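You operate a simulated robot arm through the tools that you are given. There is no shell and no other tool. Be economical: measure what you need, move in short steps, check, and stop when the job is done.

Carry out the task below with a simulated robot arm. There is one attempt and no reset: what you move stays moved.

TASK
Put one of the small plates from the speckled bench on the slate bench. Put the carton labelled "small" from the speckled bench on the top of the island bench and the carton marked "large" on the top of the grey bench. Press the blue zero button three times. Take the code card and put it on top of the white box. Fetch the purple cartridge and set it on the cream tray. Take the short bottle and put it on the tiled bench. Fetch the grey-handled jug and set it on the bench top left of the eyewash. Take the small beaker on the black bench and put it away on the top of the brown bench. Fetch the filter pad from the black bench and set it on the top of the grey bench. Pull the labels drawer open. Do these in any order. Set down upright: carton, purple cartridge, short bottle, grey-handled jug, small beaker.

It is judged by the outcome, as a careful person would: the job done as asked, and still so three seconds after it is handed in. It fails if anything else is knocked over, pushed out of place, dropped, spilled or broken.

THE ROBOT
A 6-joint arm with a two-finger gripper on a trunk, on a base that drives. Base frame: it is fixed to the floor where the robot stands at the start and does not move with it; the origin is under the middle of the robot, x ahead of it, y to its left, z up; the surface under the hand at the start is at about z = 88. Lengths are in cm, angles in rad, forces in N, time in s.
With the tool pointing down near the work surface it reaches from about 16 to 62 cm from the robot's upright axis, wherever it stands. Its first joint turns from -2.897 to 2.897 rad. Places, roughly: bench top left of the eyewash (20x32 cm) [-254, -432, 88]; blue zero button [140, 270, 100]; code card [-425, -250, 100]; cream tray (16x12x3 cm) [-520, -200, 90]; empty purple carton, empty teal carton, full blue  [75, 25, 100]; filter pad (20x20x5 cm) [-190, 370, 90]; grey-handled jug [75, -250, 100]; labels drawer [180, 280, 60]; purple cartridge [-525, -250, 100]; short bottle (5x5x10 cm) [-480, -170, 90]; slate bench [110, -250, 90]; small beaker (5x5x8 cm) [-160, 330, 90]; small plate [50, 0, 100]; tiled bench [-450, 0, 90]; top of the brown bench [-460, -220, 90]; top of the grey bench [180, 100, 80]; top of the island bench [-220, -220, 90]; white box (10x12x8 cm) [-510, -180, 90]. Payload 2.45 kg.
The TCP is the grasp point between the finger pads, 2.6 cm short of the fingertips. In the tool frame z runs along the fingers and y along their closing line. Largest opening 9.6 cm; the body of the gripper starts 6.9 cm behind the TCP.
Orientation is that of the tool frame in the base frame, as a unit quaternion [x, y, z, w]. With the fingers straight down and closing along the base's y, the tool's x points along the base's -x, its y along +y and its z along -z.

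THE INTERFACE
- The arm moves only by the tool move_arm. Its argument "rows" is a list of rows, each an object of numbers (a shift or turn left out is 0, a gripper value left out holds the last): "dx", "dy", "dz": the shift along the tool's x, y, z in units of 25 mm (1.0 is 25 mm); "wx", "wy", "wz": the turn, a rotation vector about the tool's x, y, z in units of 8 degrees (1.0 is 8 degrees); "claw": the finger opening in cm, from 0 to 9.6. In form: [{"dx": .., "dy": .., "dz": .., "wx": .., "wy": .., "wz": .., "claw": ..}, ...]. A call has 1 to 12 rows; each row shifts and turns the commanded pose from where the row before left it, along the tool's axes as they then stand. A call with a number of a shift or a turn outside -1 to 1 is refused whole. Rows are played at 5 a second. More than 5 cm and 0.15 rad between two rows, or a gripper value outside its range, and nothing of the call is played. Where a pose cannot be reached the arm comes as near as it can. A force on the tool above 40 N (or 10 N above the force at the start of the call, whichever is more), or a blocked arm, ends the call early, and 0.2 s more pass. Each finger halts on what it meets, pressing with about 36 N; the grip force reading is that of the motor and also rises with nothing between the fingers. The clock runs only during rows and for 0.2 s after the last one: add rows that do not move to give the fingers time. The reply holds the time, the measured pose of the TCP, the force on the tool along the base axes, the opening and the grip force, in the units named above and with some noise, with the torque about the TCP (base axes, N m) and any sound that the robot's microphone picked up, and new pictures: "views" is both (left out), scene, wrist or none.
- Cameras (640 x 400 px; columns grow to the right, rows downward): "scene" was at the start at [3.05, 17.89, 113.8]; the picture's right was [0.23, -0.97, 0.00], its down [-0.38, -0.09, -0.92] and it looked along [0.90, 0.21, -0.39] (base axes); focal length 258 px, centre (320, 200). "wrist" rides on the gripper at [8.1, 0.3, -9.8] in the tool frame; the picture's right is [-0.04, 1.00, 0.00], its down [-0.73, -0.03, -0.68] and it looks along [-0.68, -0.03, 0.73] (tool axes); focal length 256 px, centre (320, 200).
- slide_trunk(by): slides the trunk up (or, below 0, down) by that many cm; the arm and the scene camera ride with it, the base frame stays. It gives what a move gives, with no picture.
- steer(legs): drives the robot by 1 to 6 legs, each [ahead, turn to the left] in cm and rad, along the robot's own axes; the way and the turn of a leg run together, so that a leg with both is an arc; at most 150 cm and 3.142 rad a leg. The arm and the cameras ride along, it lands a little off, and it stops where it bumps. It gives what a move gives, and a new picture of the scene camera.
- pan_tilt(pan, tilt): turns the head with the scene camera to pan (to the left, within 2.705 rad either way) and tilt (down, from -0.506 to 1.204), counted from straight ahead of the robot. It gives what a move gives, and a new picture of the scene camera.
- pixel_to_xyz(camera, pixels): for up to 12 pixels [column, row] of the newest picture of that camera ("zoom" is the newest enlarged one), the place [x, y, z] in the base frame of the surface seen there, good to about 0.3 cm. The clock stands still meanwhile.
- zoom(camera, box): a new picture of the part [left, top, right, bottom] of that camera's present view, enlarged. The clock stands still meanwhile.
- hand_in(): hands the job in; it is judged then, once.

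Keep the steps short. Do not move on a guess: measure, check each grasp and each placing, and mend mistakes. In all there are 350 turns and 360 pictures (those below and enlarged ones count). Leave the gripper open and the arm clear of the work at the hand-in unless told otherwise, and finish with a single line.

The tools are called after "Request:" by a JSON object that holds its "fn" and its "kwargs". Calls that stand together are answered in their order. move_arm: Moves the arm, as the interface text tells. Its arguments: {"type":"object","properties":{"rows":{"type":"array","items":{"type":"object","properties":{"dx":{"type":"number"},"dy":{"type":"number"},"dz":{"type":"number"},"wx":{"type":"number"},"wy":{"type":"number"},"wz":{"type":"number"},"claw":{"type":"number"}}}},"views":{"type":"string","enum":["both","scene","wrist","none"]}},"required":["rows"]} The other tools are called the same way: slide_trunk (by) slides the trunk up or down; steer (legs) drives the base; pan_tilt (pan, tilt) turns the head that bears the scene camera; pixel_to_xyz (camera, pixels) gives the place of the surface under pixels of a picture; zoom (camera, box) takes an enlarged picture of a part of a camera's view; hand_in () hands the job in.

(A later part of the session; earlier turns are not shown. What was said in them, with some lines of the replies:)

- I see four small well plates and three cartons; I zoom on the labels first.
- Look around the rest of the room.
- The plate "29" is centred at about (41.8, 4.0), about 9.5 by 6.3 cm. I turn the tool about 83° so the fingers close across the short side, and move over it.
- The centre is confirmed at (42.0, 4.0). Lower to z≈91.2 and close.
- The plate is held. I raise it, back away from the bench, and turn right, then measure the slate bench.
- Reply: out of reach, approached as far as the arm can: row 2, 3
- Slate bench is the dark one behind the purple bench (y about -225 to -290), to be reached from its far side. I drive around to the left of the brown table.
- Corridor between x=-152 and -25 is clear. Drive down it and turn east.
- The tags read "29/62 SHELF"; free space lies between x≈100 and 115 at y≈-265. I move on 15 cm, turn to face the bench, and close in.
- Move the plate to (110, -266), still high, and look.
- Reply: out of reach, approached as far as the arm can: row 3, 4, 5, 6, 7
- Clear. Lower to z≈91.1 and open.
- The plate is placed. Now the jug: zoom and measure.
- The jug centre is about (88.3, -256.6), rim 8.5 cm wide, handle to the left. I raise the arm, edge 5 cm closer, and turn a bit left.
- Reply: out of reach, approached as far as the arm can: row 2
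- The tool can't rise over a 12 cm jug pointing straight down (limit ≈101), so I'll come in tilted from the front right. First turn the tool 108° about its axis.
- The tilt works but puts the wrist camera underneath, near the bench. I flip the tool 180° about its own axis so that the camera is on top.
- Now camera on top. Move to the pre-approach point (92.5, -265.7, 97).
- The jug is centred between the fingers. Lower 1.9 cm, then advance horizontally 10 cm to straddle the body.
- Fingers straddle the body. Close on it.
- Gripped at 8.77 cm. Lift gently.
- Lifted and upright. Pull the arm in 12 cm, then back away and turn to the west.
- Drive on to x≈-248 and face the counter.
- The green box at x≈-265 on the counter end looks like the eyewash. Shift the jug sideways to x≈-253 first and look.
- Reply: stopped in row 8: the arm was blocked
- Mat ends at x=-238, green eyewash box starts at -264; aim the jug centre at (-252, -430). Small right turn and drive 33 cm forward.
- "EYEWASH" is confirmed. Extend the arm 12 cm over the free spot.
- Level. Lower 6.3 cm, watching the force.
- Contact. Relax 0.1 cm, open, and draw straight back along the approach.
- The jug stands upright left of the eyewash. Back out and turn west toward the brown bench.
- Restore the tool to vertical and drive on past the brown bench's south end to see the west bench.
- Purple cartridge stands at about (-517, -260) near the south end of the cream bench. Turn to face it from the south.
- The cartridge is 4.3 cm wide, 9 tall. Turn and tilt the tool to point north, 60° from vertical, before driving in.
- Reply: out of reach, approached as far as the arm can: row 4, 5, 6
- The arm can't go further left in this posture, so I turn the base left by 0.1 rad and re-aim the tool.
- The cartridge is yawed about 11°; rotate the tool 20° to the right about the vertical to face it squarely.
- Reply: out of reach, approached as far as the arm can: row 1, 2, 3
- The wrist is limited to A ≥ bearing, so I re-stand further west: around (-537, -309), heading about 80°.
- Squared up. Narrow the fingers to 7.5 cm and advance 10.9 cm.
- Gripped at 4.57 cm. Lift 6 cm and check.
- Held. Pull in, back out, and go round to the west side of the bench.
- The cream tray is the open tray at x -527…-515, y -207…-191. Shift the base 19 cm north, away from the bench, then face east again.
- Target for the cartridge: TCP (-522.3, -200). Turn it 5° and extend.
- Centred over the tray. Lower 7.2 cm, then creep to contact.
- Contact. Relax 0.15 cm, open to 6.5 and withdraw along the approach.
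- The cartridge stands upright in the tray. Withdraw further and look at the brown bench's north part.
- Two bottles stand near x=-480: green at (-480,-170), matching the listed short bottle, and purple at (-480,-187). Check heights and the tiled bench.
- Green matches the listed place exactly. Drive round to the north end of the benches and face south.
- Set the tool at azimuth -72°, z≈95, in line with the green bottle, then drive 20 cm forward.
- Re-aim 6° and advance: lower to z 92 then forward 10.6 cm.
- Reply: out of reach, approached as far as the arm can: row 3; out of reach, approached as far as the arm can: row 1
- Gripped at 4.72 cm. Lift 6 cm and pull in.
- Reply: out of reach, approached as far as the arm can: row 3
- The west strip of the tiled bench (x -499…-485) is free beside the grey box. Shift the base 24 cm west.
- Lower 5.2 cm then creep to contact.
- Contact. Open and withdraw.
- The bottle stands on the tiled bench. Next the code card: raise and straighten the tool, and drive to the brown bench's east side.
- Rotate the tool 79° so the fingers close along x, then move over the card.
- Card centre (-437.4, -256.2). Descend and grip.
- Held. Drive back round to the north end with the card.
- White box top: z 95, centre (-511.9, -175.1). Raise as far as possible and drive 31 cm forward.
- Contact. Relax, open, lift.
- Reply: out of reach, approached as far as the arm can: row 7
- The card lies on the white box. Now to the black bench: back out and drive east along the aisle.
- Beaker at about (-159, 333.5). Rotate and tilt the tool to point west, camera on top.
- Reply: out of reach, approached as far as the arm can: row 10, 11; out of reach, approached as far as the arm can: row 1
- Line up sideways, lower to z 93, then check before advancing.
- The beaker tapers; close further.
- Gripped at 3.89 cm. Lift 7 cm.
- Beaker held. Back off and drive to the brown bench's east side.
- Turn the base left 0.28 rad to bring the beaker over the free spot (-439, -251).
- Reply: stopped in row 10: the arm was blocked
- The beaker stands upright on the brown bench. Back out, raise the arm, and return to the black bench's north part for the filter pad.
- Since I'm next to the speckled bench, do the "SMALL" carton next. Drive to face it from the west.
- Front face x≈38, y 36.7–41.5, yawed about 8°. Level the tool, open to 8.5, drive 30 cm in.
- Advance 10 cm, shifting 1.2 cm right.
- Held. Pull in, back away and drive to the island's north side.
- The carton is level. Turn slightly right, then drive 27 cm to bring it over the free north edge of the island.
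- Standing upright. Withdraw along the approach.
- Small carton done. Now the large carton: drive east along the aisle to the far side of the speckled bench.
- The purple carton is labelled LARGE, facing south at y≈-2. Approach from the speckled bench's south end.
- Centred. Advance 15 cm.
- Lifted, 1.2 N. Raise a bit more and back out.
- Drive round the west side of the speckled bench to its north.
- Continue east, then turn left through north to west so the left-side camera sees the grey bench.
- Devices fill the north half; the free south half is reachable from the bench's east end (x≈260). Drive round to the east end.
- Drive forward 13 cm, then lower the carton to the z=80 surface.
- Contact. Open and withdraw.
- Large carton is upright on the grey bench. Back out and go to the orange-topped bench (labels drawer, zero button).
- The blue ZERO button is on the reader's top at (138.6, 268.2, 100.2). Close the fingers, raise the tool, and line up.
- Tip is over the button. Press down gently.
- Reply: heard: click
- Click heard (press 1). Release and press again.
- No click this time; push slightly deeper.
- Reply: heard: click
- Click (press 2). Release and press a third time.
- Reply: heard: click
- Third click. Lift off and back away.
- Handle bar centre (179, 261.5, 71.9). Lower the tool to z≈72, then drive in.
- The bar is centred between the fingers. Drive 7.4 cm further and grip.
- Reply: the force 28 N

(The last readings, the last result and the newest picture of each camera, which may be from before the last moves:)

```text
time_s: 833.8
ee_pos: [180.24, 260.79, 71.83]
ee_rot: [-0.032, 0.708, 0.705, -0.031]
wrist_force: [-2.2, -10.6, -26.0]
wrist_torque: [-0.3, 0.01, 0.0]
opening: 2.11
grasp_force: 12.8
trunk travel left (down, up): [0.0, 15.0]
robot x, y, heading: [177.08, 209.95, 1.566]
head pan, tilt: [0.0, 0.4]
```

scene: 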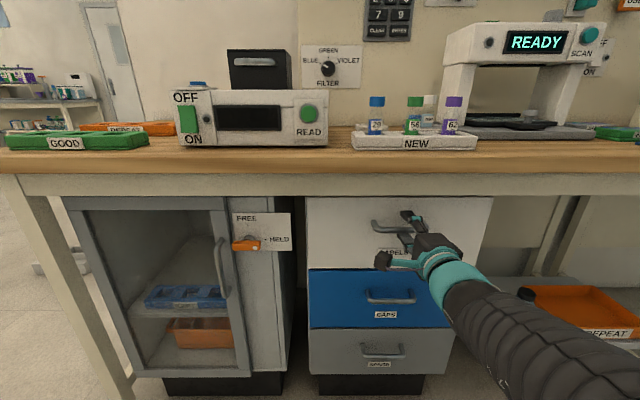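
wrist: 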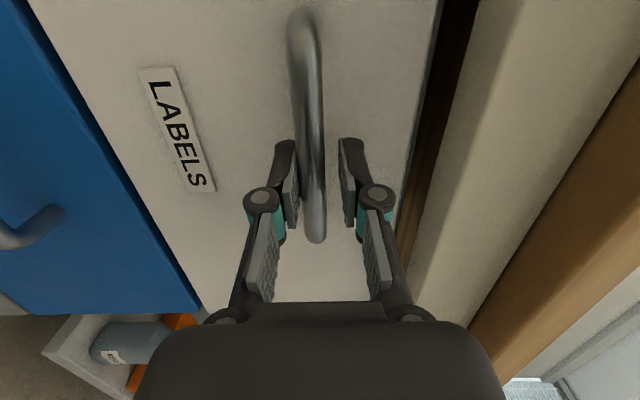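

The lower finger met the bar first; shift down 0.5 cm and close.

Request:
{"fn": "move_arm", "kwargs": {"rows": [{"dy": -0.1, "claw": 2.4}, {"dy": -0.1}, {"claw": 1.2}, {"claw": 0.3}, {}, {}], "views": "wrist"}}

```text
time_s: 835.2
ee_pos: [180.18, 260.85, 71.34]
ee_rot: [-0.032, 0.707, 0.706, -0.031]
wrist_force: [-0.1, 1.9, -9.5]
wrist_torque: [-0.04, 0.14, -0.03]
opening: 1.28
grasp_force: 38.9
trunk travel left (down, up): [0.0, 15.0]
robot x, y, heading: [177.0, 209.83, 1.563]
head pan, tilt: [0.0, 0.4]
```

wrist: 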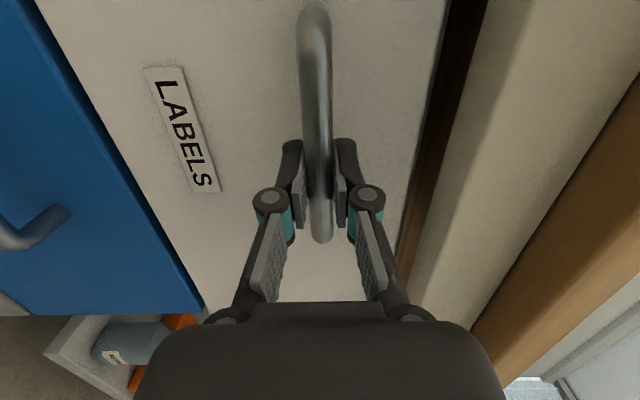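

Gripped. Pull by backing the base.

Request:
{"fn": "steer", "kwargs": {"legs": [[-8, 0]]}}

```text
time_s: 836.3
ee_pos: [180.15, 252.83, 71.52]
ee_rot: [-0.032, 0.707, 0.706, -0.031]
wrist_force: [3.4, -0.1, -13.9]
wrist_torque: [-0.09, 0.09, -0.2]
opening: 1.3
grasp_force: 39.6
trunk travel left (down, up): [0.0, 15.0]
robot x, y, heading: [176.59, 201.85, 1.564]
head pan, tilt: [0.0, 0.4]
```

scene: 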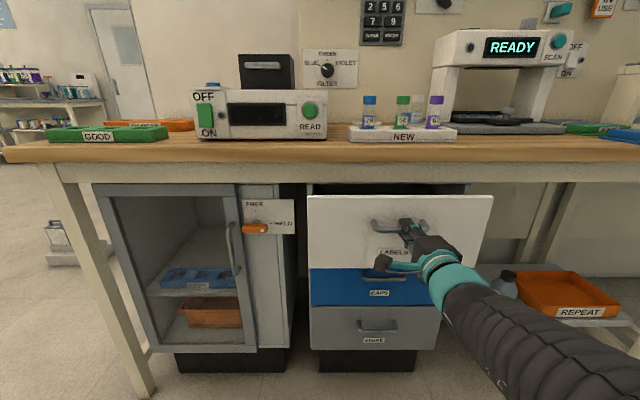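

It opens. Pull further.

Request:
{"fn": "steer", "kwargs": {"legs": [[-12, 0]]}}

```text
time_s: 837.5
ee_pos: [180.17, 240.65, 71.37]
ee_rot: [-0.031, 0.708, 0.705, -0.03]
wrist_force: [2.0, -1.3, -5.6]
wrist_torque: [-0.04, 0.11, -0.14]
opening: 1.26
grasp_force: 39.3
trunk travel left (down, up): [0.0, 15.0]
robot x, y, heading: [177.02, 189.89, 1.565]
head pan, tilt: [0.0, 0.4]
```

scene: 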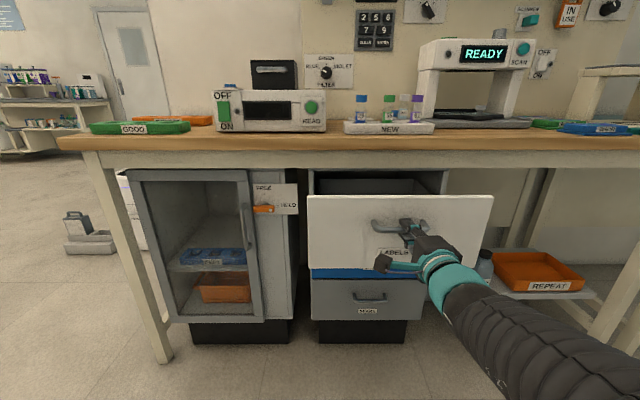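

Request:
{"fn": "steer", "kwargs": {"legs": [[-5, 0]]}}

Request:
{"fn": "move_arm", "kwargs": {"rows": [{"claw": 3}, {"claw": 4.5}, {}, {}], "views": "none"}}

Request:
{"fn": "steer", "kwargs": {"legs": [[-14, 0]]}}

```text
time_s: 838.5
ee_pos: [180.14, 235.51, 71.42]
ee_rot: [-0.031, 0.708, 0.705, -0.03]
wrist_force: [1.7, 1.1, -1.8]
wrist_torque: [0.02, 0.08, -0.17]
opening: 1.27
grasp_force: 39.0
trunk travel left (down, up): [0.0, 15.0]
robot x, y, heading: [176.64, 184.72, 1.56]
head pan, tilt: [0.0, 0.4]
```

scene: 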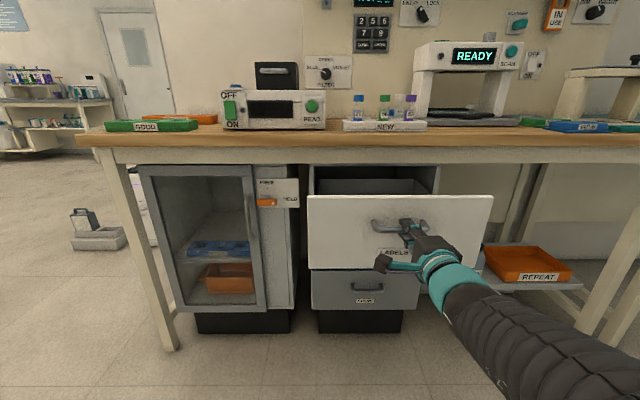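

```text
time_s: 839.5
ee_pos: [180.21, 235.69, 71.42]
ee_rot: [-0.031, 0.708, 0.705, -0.03]
wrist_force: [-0.4, 0.0, -0.3]
wrist_torque: [-0.01, 0.01, 0.02]
opening: 4.52
grasp_force: 0.1
trunk travel left (down, up): [0.0, 15.0]
robot x, y, heading: [177.1, 184.79, 1.56]
head pan, tilt: [0.0, 0.4]
```

```text
time_s: 840.8
ee_pos: [180.11, 221.61, 71.47]
ee_rot: [-0.031, 0.708, 0.705, -0.03]
wrist_force: [0.0, 0.6, 0.2]
wrist_torque: [0.0, 0.02, 0.02]
opening: 4.51
grasp_force: 0.1
trunk travel left (down, up): [0.0, 15.0]
robot x, y, heading: [176.77, 170.81, 1.563]
head pan, tilt: [0.0, 0.4]
```

scene: 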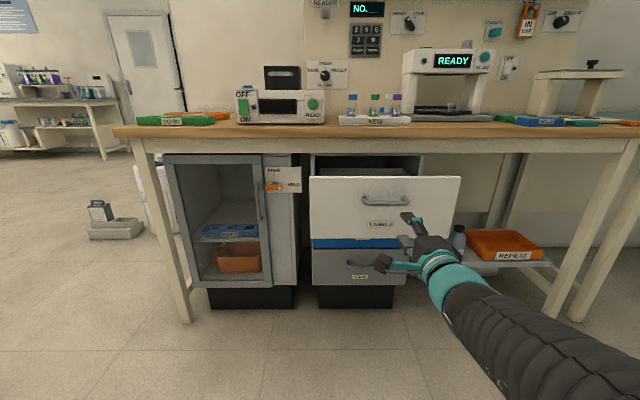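

The labels drawer is open. Raise trunk and arm, and head for the black bench again.

Request:
{"fn": "slide_trunk", "kwargs": {"by": 15}}

Request:
{"fn": "move_arm", "kwargs": {"rows": [{"dy": 0.9}, {"dy": 0.9}, {"dy": 0.9}, {"dy": 0.9}, {}], "views": "none"}}

Request:
{"fn": "steer", "kwargs": {"legs": [[0, 1.578], [140, 0], [135, 0], [0, -1.571], [150, 0], [35, 0]]}}

Request:
{"fn": "pan_tilt", "kwargs": {"pan": 1.2, "tilt": 0.4}}

```text
time_s: 842.5
ee_pos: [180.1, 221.69, 86.42]
ee_rot: [-0.031, 0.708, 0.705, -0.03]
wrist_force: [-0.1, -0.3, 0.1]
wrist_torque: [-0.02, 0.0, 0.0]
opening: 4.49
grasp_force: 0.1
trunk travel left (down, up): [-15.0, 0.0]
robot x, y, heading: [176.4, 170.47, 1.562]
head pan, tilt: [0.0, 0.4]
```

```text
time_s: 843.7
ee_pos: [180.08, 221.52, 95.5]
ee_rot: [-0.031, 0.707, 0.706, -0.03]
wrist_force: [-0.3, -0.8, -0.2]
wrist_torque: [-0.01, 0.03, -0.02]
opening: 4.49
grasp_force: 0.0
trunk travel left (down, up): [-15.0, 0.0]
robot x, y, heading: [176.53, 170.57, 1.561]
head pan, tilt: [0.0, 0.4]
```

```text
time_s: 873.8
ee_pos: [-89.08, 413.23, 95.41]
ee_rot: [-0.022, 0.708, 0.705, -0.02]
wrist_force: [0.1, -0.2, 0.4]
wrist_torque: [0.0, -0.02, 0.0]
opening: 4.49
grasp_force: 0.0
trunk travel left (down, up): [-15.0, 0.0]
robot x, y, heading: [-93.9, 362.66, 1.535]
head pan, tilt: [0.0, 0.4]
```

scene: 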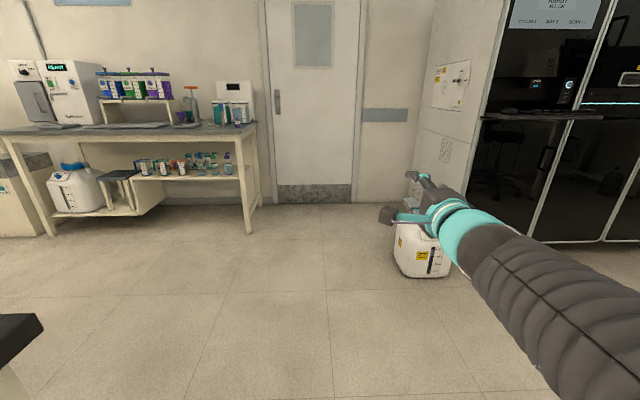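

```text
time_s: 875.2
ee_pos: [-88.98, 413.38, 95.46]
ee_rot: [-0.021, 0.707, 0.706, -0.02]
wrist_force: [0.8, -0.8, 0.2]
wrist_torque: [-0.01, -0.01, 0.0]
opening: 4.48
grasp_force: 0.0
trunk travel left (down, up): [-15.0, 0.0]
robot x, y, heading: [-93.75, 362.82, 1.53]
head pan, tilt: [1.201, 0.4]
```

scene: 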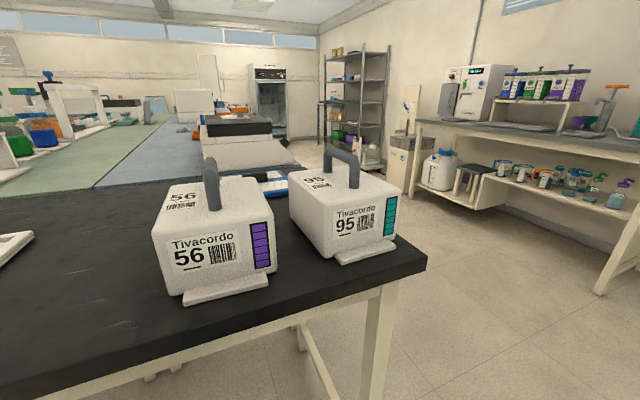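

Request:
{"fn": "zoom", "kwargs": {"camera": "scene", "box": [200, 110, 420, 250]}}

Request:
{"fn": "pixel_to_xyz", "kwargs": {"camera": "scene", "pixels": [[275, 182], [262, 178], [285, 188], [425, 258], [300, 165], [240, 125], [340, 215], [385, 250], [250, 165]]}}

```text
2.86 times, centred on (310, 180) of scene
```

zoom: 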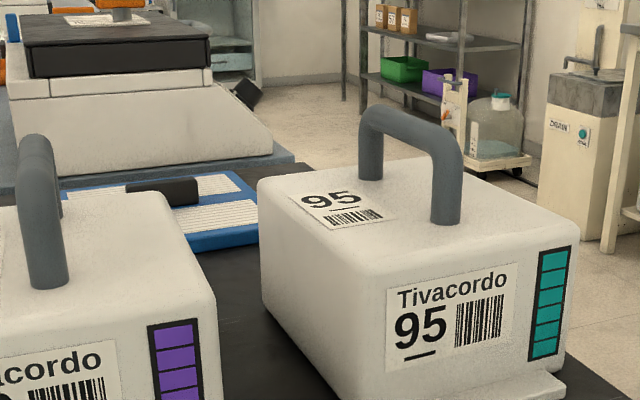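

```text
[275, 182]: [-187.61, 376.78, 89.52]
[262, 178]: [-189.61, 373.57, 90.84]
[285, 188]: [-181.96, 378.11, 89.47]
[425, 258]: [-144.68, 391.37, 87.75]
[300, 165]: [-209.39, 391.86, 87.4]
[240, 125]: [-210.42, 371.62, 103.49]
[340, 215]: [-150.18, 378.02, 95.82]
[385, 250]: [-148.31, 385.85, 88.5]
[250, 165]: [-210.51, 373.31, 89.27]
```

Request:
{"fn": "pixel_to_xyz", "kwargs": {"camera": "scene", "pixels": [[595, 290], [415, 200], [480, 205], [600, 175], [420, 125], [400, 160], [370, 168], [450, 190], [405, 255], [340, 100]]}}

Request:
{"fn": "steer", "kwargs": {"legs": [[62, 0], [0, 1.6]]}}

Request:
{"fn": "pan_tilt", "kwargs": {"pan": 0.6, "tilt": 0.4}}

```text
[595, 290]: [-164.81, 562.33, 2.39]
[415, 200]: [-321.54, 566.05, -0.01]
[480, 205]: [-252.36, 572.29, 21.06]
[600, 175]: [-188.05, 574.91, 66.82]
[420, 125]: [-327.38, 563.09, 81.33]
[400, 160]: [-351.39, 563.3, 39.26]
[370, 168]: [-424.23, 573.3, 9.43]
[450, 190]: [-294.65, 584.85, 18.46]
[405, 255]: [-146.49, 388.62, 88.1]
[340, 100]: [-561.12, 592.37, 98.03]
```

```text
time_s: 882.5
ee_pos: [-142.72, 427.27, 95.59]
ee_rot: [0.523, -0.478, -0.477, 0.521]
wrist_force: [0.8, 0.3, -0.7]
wrist_torque: [0.03, 0.02, 0.0]
opening: 4.52
grasp_force: 0.0
trunk travel left (down, up): [-15.0, 0.0]
robot x, y, heading: [-91.61, 424.15, 3.14]
head pan, tilt: [1.201, 0.4]
```

scene: 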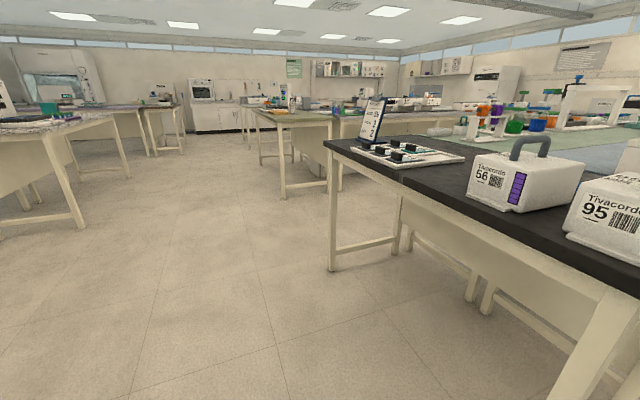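

```text
time_s: 883.5
ee_pos: [-142.69, 427.33, 95.4]
ee_rot: [0.523, -0.477, -0.476, 0.522]
wrist_force: [0.1, 0.9, -0.4]
wrist_torque: [0.0, 0.02, -0.01]
opening: 4.52
grasp_force: 0.1
trunk travel left (down, up): [-15.0, 0.0]
robot x, y, heading: [-91.73, 424.15, 3.139]
head pan, tilt: [0.6, 0.4]
```

scene: 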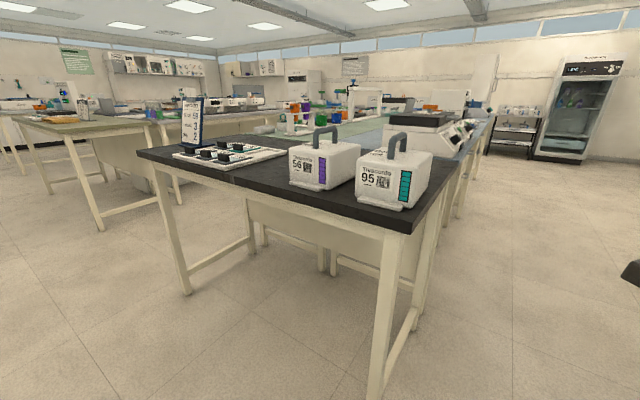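

The filter pad (blue frame, black bar handle on top) is at (-188, 373) behind the carriers; I'll take it from the north side with the tool vertical.

Request:
{"fn": "move_arm", "kwargs": {"rows": [{"wz": 0.94}, {"wz": 0.94}, {"wz": 0.94}, {"wz": 0.94}, {"wz": 0.94}, {"wz": 0.94}, {"wz": 0.94}, {"wz": 0.94}, {"wz": 0.94}, {"wz": 0.94}, {"wz": 0.94}, {"wz": 0.91}], "views": "none"}}

Request:
{"fn": "move_arm", "kwargs": {"rows": [{"wy": -0.94}, {"wy": -0.94}, {"wy": -0.94}, {"wy": -0.94}, {"wy": -0.94}, {"wy": -0.94}, {"wy": -0.94}, {"wy": -0.94}, {"wy": -0.94}, {"wy": -0.94}, {"wy": -0.94}, {"wy": -0.91}], "views": "none"}}

Request:
{"fn": "steer", "kwargs": {"legs": [[0, -0.28], [100, 0], [0, 1.851]]}}

Request:
{"fn": "pan_tilt", "kwargs": {"pan": 0.1, "tilt": 0.5}}

```text
time_s: 886.1
ee_pos: [-142.61, 427.31, 95.48]
ee_rot: [-0.032, 0.707, -0.033, -0.705]
wrist_force: [0.7, 0.4, 0.4]
wrist_torque: [0.01, -0.01, -0.05]
opening: 4.51
grasp_force: 0.0
trunk travel left (down, up): [-15.0, 0.0]
robot x, y, heading: [-91.73, 424.09, 3.135]
head pan, tilt: [0.6, 0.4]
```

```text
time_s: 888.8
ee_pos: [-142.46, 427.37, 95.62]
ee_rot: [-0.044, 0.999, 0.001, 0.001]
wrist_force: [0.7, -0.5, 1.0]
wrist_torque: [0.02, 0.07, 0.0]
opening: 4.48
grasp_force: 0.0
trunk travel left (down, up): [-15.0, 0.0]
robot x, y, heading: [-91.67, 424.1, 3.135]
head pan, tilt: [0.6, 0.4]
```

```text
time_s: 899.3
ee_pos: [-191.13, 400.96, 95.44]
ee_rot: [0.739, -0.674, -0.002, -0.001]
wrist_force: [0.0, -0.2, -0.4]
wrist_torque: [0.01, -0.04, 0.01]
opening: 4.48
grasp_force: 0.0
trunk travel left (down, up): [-15.0, 0.0]
robot x, y, heading: [-187.97, 451.93, -1.574]
head pan, tilt: [0.6, 0.4]
```

scene: 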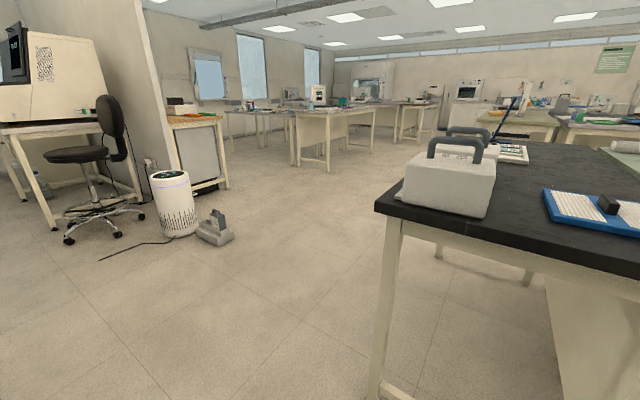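

```text
time_s: 900.2
ee_pos: [-191.24, 400.88, 95.39]
ee_rot: [0.739, -0.674, -0.001, 0.0]
wrist_force: [0.2, 0.5, 0.2]
wrist_torque: [0.02, 0.01, 0.0]
opening: 4.5
grasp_force: 0.0
trunk travel left (down, up): [-15.0, 0.0]
robot x, y, heading: [-187.81, 451.88, -1.577]
head pan, tilt: [0.099, 0.499]
```

scene: 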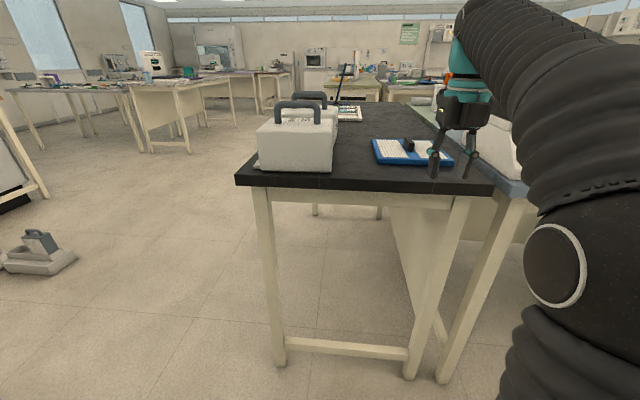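

Request:
{"fn": "zoom", "kwargs": {"camera": "scene", "box": [330, 100, 500, 200]}}

Request:
{"fn": "pixel_to_xyz", "kwargs": {"camera": "scene", "pixels": [[378, 157], [373, 142], [425, 163], [410, 145], [407, 141], [412, 150], [390, 152], [480, 190], [425, 148], [470, 185]]}}

Request:
{"fn": "move_arm", "kwargs": {"rows": [{"claw": 9}], "views": "wrist"}}

```text
3.76 times, centred on (415, 150) of scene
```

zoom: 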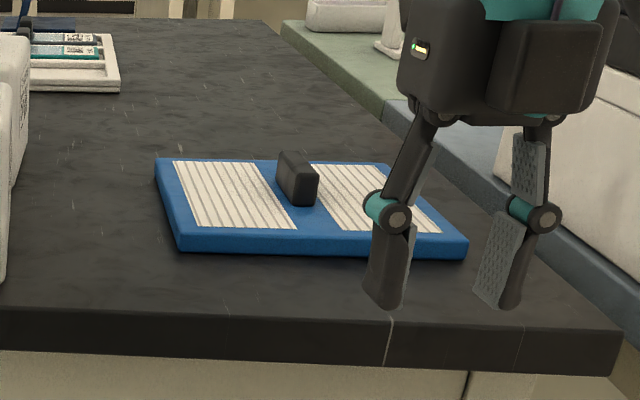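

```text
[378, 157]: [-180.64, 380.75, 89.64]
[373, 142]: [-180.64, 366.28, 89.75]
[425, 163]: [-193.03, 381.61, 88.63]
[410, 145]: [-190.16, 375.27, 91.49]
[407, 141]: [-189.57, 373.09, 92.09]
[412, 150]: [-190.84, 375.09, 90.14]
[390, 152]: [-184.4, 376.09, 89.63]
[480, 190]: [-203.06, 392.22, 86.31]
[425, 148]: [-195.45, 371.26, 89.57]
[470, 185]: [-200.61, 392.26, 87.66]
```

```text
time_s: 900.6
ee_pos: [-191.3, 400.94, 95.45]
ee_rot: [0.739, -0.674, -0.002, -0.001]
wrist_force: [0.5, -0.5, -0.5]
wrist_torque: [0.03, 0.01, 0.02]
opening: 9.03
grasp_force: 0.0
trunk travel left (down, up): [-15.0, 0.0]
robot x, y, heading: [-188.31, 451.83, -1.573]
head pan, tilt: [0.099, 0.499]
```

wrist: 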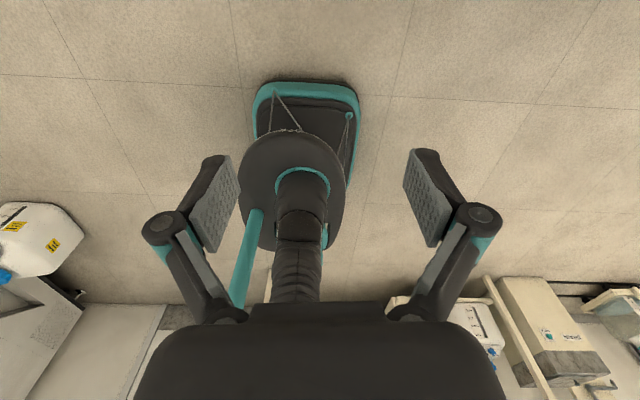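

Pad handle at about (-190, 372.5), top z 92. Open 6 cm, drive 24 cm in, then look down.

Request:
{"fn": "steer", "kwargs": {"legs": [[24, 0]]}}

Request:
{"fn": "move_arm", "kwargs": {"rows": [{"claw": 6, "dx": 0.6}, {"dx": 0.6}, {}]}}

```text
time_s: 902.4
ee_pos: [-191.29, 377.15, 95.45]
ee_rot: [0.738, -0.675, -0.002, -0.001]
wrist_force: [0.1, 0.3, -0.3]
wrist_torque: [0.03, -0.01, 0.01]
opening: 9.02
grasp_force: 0.1
trunk travel left (down, up): [-15.0, 0.0]
robot x, y, heading: [-188.4, 428.05, -1.578]
head pan, tilt: [0.099, 0.499]
```

scene: 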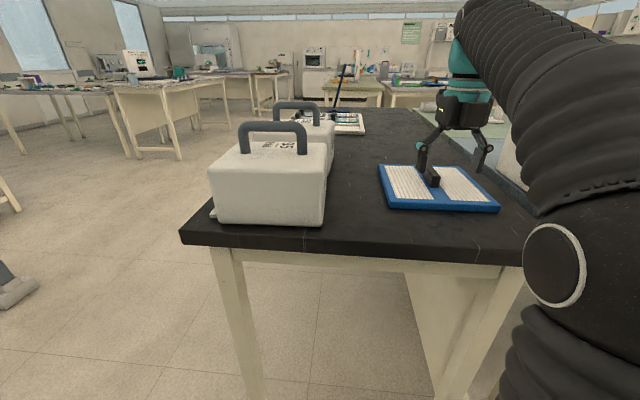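

```text
time_s: 903.2
ee_pos: [-190.86, 374.12, 95.47]
ee_rot: [0.739, -0.674, -0.002, -0.001]
wrist_force: [-0.1, 1.2, 0.4]
wrist_torque: [0.0, 0.0, -0.01]
opening: 5.98
grasp_force: 0.2
trunk travel left (down, up): [-15.0, 0.0]
robot x, y, heading: [-187.83, 428.14, -1.57]
head pan, tilt: [0.099, 0.499]
```

scene: 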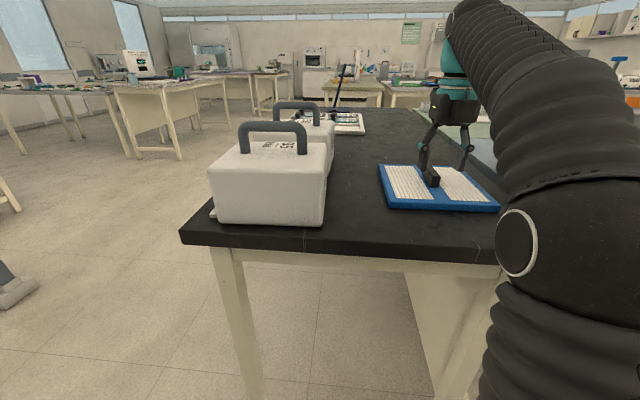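
wrist: 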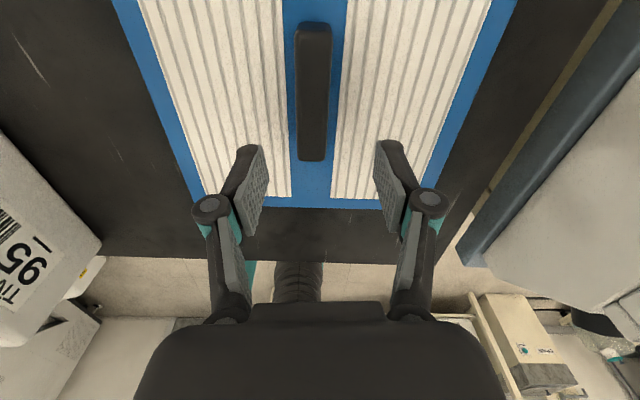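

Request:
{"fn": "pixel_to_xyz", "kwargs": {"camera": "wrist", "pixels": [[313, 27], [312, 155], [300, 90], [326, 90], [313, 90], [200, 190], [382, 203], [290, 200]]}}

```text
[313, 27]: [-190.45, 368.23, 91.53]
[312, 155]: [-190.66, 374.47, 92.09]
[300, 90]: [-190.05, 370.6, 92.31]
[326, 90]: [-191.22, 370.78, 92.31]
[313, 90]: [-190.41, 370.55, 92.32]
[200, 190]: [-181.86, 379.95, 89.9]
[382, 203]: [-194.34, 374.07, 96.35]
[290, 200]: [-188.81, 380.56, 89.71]
```

Handle centre (-190.6, 371.2). Move over it, lower to z 92.5, and grip.

Request:
{"fn": "move_arm", "kwargs": {"rows": [{"dx": 0.58}, {"dx": 0.58}, {"dz": 0.6}, {"dz": 0.56}, {}, {"claw": 4}, {"claw": 2}, {"claw": 0.5}, {}, {}], "views": "wrist"}}

```text
time_s: 905.4
ee_pos: [-190.67, 371.26, 92.54]
ee_rot: [0.739, -0.674, -0.001, 0.0]
wrist_force: [0.8, -0.8, -0.4]
wrist_torque: [-0.02, 0.0, 0.09]
opening: 1.74
grasp_force: 36.1
trunk travel left (down, up): [-15.0, 0.0]
robot x, y, heading: [-188.23, 427.6, -1.567]
head pan, tilt: [0.099, 0.499]
```

wrist: 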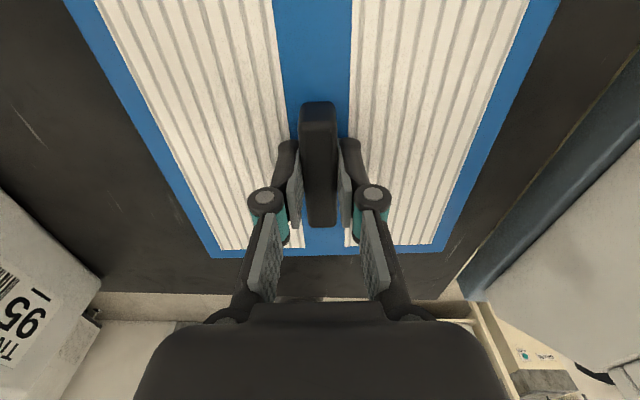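

Request:
{"fn": "move_arm", "kwargs": {"rows": [{"dz": -0.4}, {"dz": -0.6}, {"dz": -0.6}, {"dx": -0.6}, {"dx": -0.6}, {"dx": -0.6}, {"dx": -0.6, "dz": -0.3}, {"dx": -0.6, "dz": -0.3}, {}]}}

```text
time_s: 907.4
ee_pos: [-191.35, 378.75, 98.09]
ee_rot: [0.739, -0.674, -0.002, -0.001]
wrist_force: [-0.6, 0.8, -1.0]
wrist_torque: [-0.02, 0.02, -0.01]
opening: 1.77
grasp_force: 35.9
trunk travel left (down, up): [-15.0, 0.0]
robot x, y, heading: [-188.14, 428.05, -1.571]
head pan, tilt: [0.099, 0.499]
```

scene: 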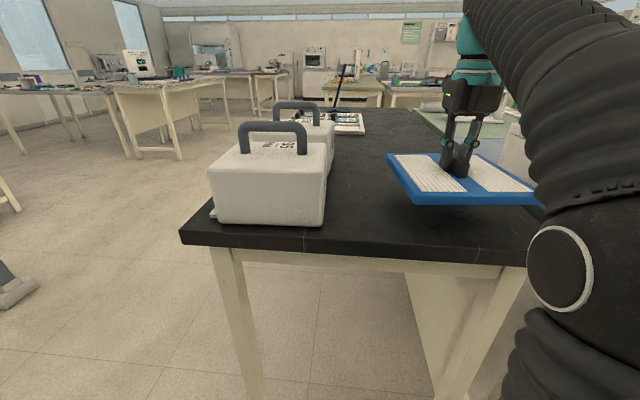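
wrist: 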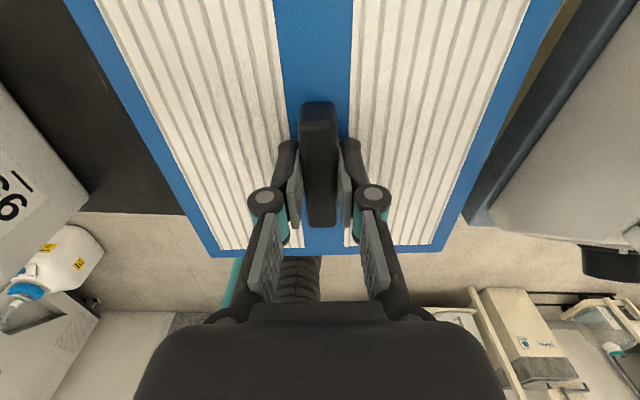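

The pad is held level by its handle. Back off and take it to the grey bench's east end.

Request:
{"fn": "steer", "kwargs": {"legs": [[-32, 0], [0, 1.571], [95, 0], [0, -1.571], [144, 0], [140, 0]]}}

Request:
{"fn": "steer", "kwargs": {"legs": [[0, 1.571], [140, 0], [140, 0], [129, 0]]}}

```text
time_s: 935.1
ee_pos: [-94.48, 127.7, 97.92]
ee_rot: [0.741, -0.671, -0.001, 0.0]
wrist_force: [0.3, -0.6, -1.7]
wrist_torque: [0.01, 0.03, 0.0]
opening: 1.74
grasp_force: 35.6
trunk travel left (down, up): [-15.0, 0.0]
robot x, y, heading: [-91.44, 176.87, -1.567]
head pan, tilt: [0.099, 0.499]
```

scene: 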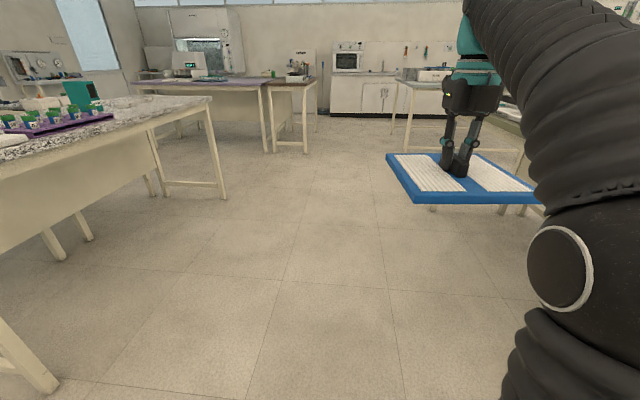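

```text
time_s: 958.6
ee_pos: [368.47, 178.38, 98.06]
ee_rot: [0.999, 0.054, -0.001, 0.001]
wrist_force: [-1.5, -0.9, -2.3]
wrist_torque: [-0.01, -0.01, 0.04]
opening: 1.74
grasp_force: 36.3
trunk travel left (down, up): [-15.0, 0.0]
robot x, y, heading: [318.94, 180.97, 0.012]
head pan, tilt: [0.099, 0.499]
```

scene: 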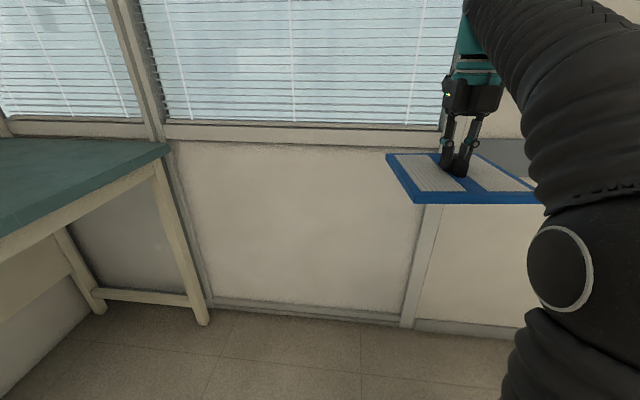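

Request:
{"fn": "steer", "kwargs": {"legs": [[0, -1.583], [111, 0], [0, -1.571]]}}

Request:
{"fn": "pan_tilt", "kwargs": {"pan": 0.0, "tilt": 0.5}}

```text
time_s: 971.9
ee_pos: [268.95, 74.8, 98.07]
ee_rot: [-0.044, 0.999, 0.0, 0.002]
wrist_force: [0.0, 0.5, -1.7]
wrist_torque: [0.04, -0.03, 0.01]
opening: 1.76
grasp_force: 36.1
trunk travel left (down, up): [-15.0, 0.0]
robot x, y, heading: [318.38, 71.36, 3.137]
head pan, tilt: [0.099, 0.499]
```

scene: 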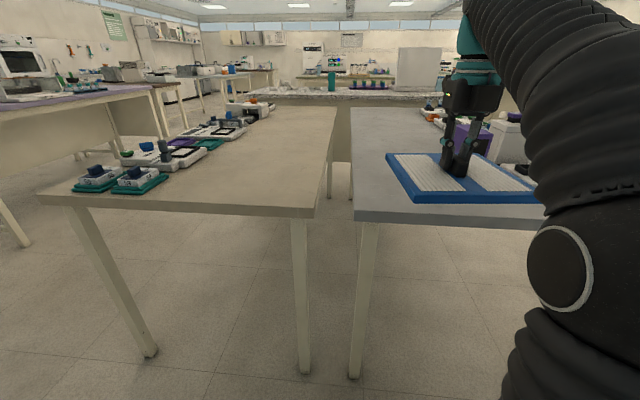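

```text
time_s: 972.6
ee_pos: [268.94, 74.77, 98.02]
ee_rot: [-0.045, 0.999, 0.001, 0.002]
wrist_force: [0.5, 0.2, -1.4]
wrist_torque: [0.0, -0.01, 0.0]
opening: 1.76
grasp_force: 36.4
trunk travel left (down, up): [-15.0, 0.0]
robot x, y, heading: [318.31, 71.48, 3.136]
head pan, tilt: [0.0, 0.499]
```

scene: 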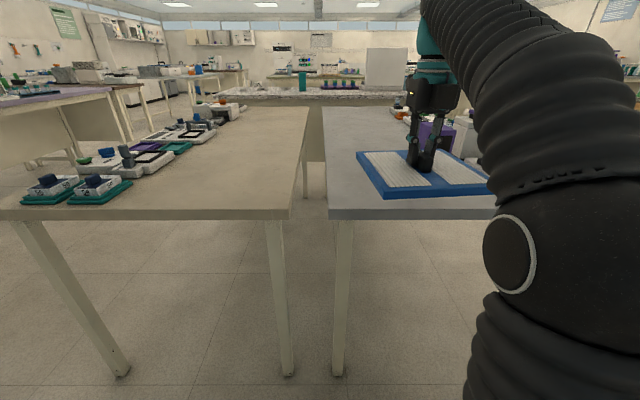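

Shift 1.5 cm south, drive 21 cm in, then lower.

Request:
{"fn": "move_arm", "kwargs": {"rows": [{"dy": -0.6}, {}], "views": "none"}}

Request:
{"fn": "steer", "kwargs": {"legs": [[21, 0]]}}

Request:
{"fn": "move_arm", "kwargs": {"rows": [{"dz": 0.8}, {"dz": 0.8}, {"dz": 0.8}, {"dz": 0.8}, {"dz": 0.8}, {"dz": 0.8}, {}]}}

```text
time_s: 973.2
ee_pos: [269.09, 73.32, 97.94]
ee_rot: [-0.044, 0.999, 0.001, 0.001]
wrist_force: [0.1, -0.6, -1.7]
wrist_torque: [0.02, -0.03, -0.01]
opening: 1.75
grasp_force: 35.8
trunk travel left (down, up): [-15.0, 0.0]
robot x, y, heading: [318.44, 71.43, 3.135]
head pan, tilt: [0.0, 0.499]
```

```text
time_s: 974.9
ee_pos: [248.12, 73.37, 97.97]
ee_rot: [-0.045, 0.999, 0.001, 0.001]
wrist_force: [-0.7, 0.0, -1.4]
wrist_torque: [0.0, 0.0, -0.03]
opening: 1.74
grasp_force: 36.1
trunk travel left (down, up): [-15.0, 0.0]
robot x, y, heading: [297.25, 71.56, 3.135]
head pan, tilt: [0.0, 0.499]
```

scene: 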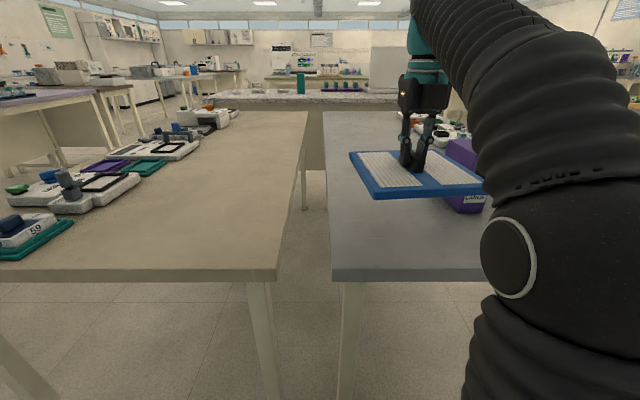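

```text
time_s: 976.5
ee_pos: [248.09, 73.48, 85.97]
ee_rot: [-0.045, 0.999, 0.0, 0.001]
wrist_force: [0.1, 0.0, -1.0]
wrist_torque: [0.0, 0.0, -0.05]
opening: 1.75
grasp_force: 36.6
trunk travel left (down, up): [-15.0, 0.0]
robot x, y, heading: [297.57, 71.59, 3.135]
head pan, tilt: [0.0, 0.499]
```

scene: 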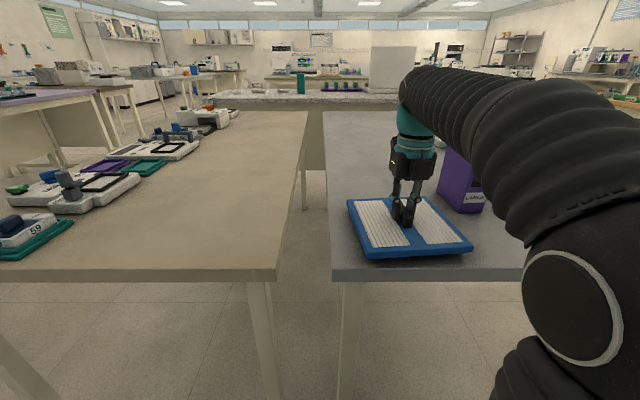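
wrist: 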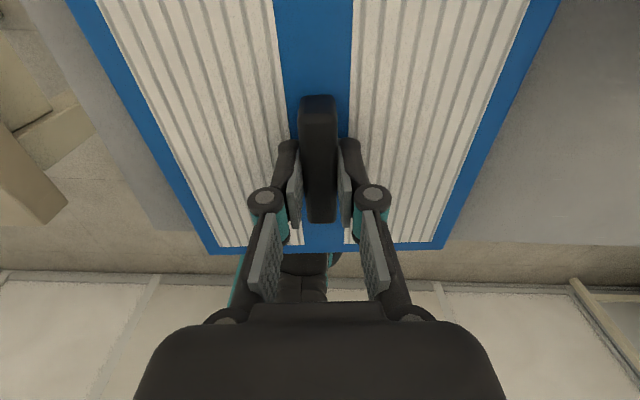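

Request:
{"fn": "move_arm", "kwargs": {"rows": [{"dz": 0.25}, {"dz": 0.18}, {}], "views": "none"}}

Request:
{"fn": "move_arm", "kwargs": {"rows": [{"dz": 0.08}, {"dz": 0.05}, {}], "views": "none"}}

```text
time_s: 977.2
ee_pos: [248.26, 73.48, 85.0]
ee_rot: [-0.046, 0.999, 0.002, 0.001]
wrist_force: [-0.4, -0.4, -1.9]
wrist_torque: [0.04, 0.0, 0.0]
opening: 1.72
grasp_force: 36.3
trunk travel left (down, up): [-15.0, 0.0]
robot x, y, heading: [297.66, 71.54, 3.137]
head pan, tilt: [0.0, 0.499]
```

```text
time_s: 978.0
ee_pos: [248.12, 73.5, 84.61]
ee_rot: [-0.046, 0.999, 0.001, 0.002]
wrist_force: [-0.1, -0.7, -1.3]
wrist_torque: [0.0, 0.04, -0.02]
opening: 1.73
grasp_force: 36.1
trunk travel left (down, up): [-15.0, 0.0]
robot x, y, heading: [297.46, 71.76, 3.134]
head pan, tilt: [0.0, 0.499]
```

Request:
{"fn": "move_arm", "kwargs": {"rows": [{"dz": 0.05}, {"dz": 0.03}, {}], "views": "none"}}

```text
time_s: 978.9
ee_pos: [248.08, 73.45, 84.64]
ee_rot: [-0.045, 0.999, 0.001, 0.0]
wrist_force: [-2.4, 0.5, 14.8]
wrist_torque: [0.06, -0.59, 0.0]
opening: 1.77
grasp_force: 36.1
trunk travel left (down, up): [-15.0, 0.0]
robot x, y, heading: [297.35, 71.64, 3.14]
head pan, tilt: [0.0, 0.499]
```

Contact. Open and lift clear.

Request:
{"fn": "move_arm", "kwargs": {"rows": [{"dz": -0.06}, {"claw": 3}, {"claw": 5}, {}, {"dz": -0.6}, {"dz": -0.8}, {"dz": -0.8}, {"dz": -0.8}, {"dz": -0.8}, {"claw": 9}]}}

Request:
{"fn": "steer", "kwargs": {"legs": [[-25, 0]]}}

```text
time_s: 981.0
ee_pos: [248.09, 73.52, 94.19]
ee_rot: [-0.045, 0.999, 0.001, 0.002]
wrist_force: [0.6, 0.0, -0.1]
wrist_torque: [0.04, 0.0, -0.05]
opening: 9.0
grasp_force: 0.1
trunk travel left (down, up): [-15.0, 0.0]
robot x, y, heading: [297.32, 71.64, 3.139]
head pan, tilt: [0.0, 0.499]
```

scene: 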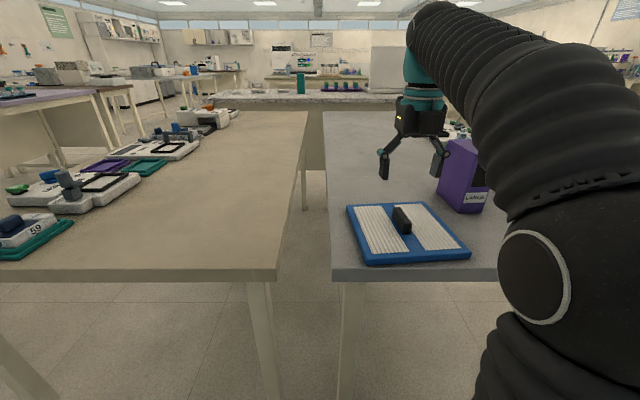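
wrist: 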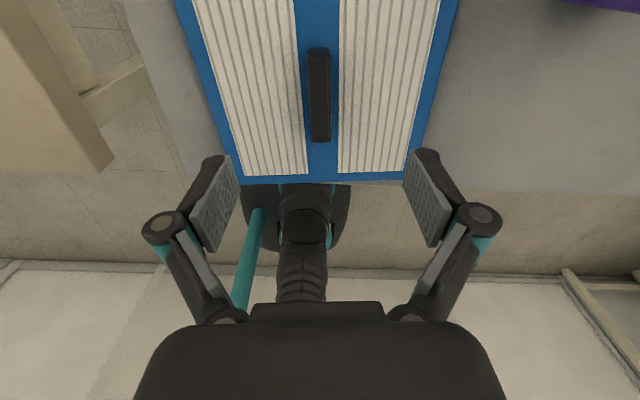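

```text
time_s: 982.9
ee_pos: [272.98, 73.24, 94.07]
ee_rot: [-0.045, 0.999, 0.001, 0.002]
wrist_force: [0.1, -0.2, 0.5]
wrist_torque: [0.0, -0.01, -0.01]
opening: 9.02
grasp_force: 0.0
trunk travel left (down, up): [-15.0, 0.0]
robot x, y, heading: [322.44, 71.34, 3.135]
head pan, tilt: [0.0, 0.499]
```

scene: 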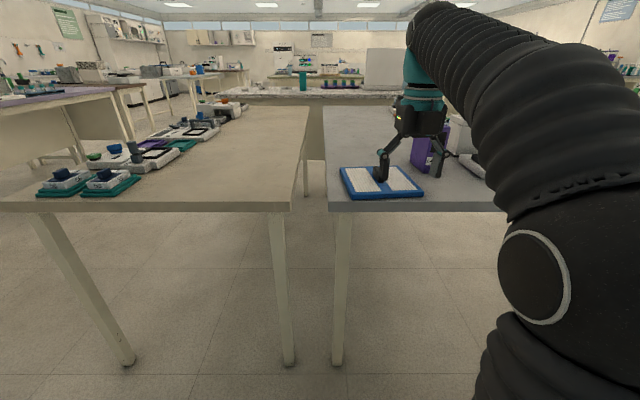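

All jobs are done, and the gripper is open and clear. Handing in.

Request:
{"fn": "hand_in", "kwargs": {}}

```text
The job is handed in.
```

All eleven jobs are done and handed in: the plate, both cartons, code card, cartridge, bottle, jug, beaker and filter pad were each seen in place as they were set down, three clicks were heard from the zero button, and the labels drawer is pulled open about 25 cm.
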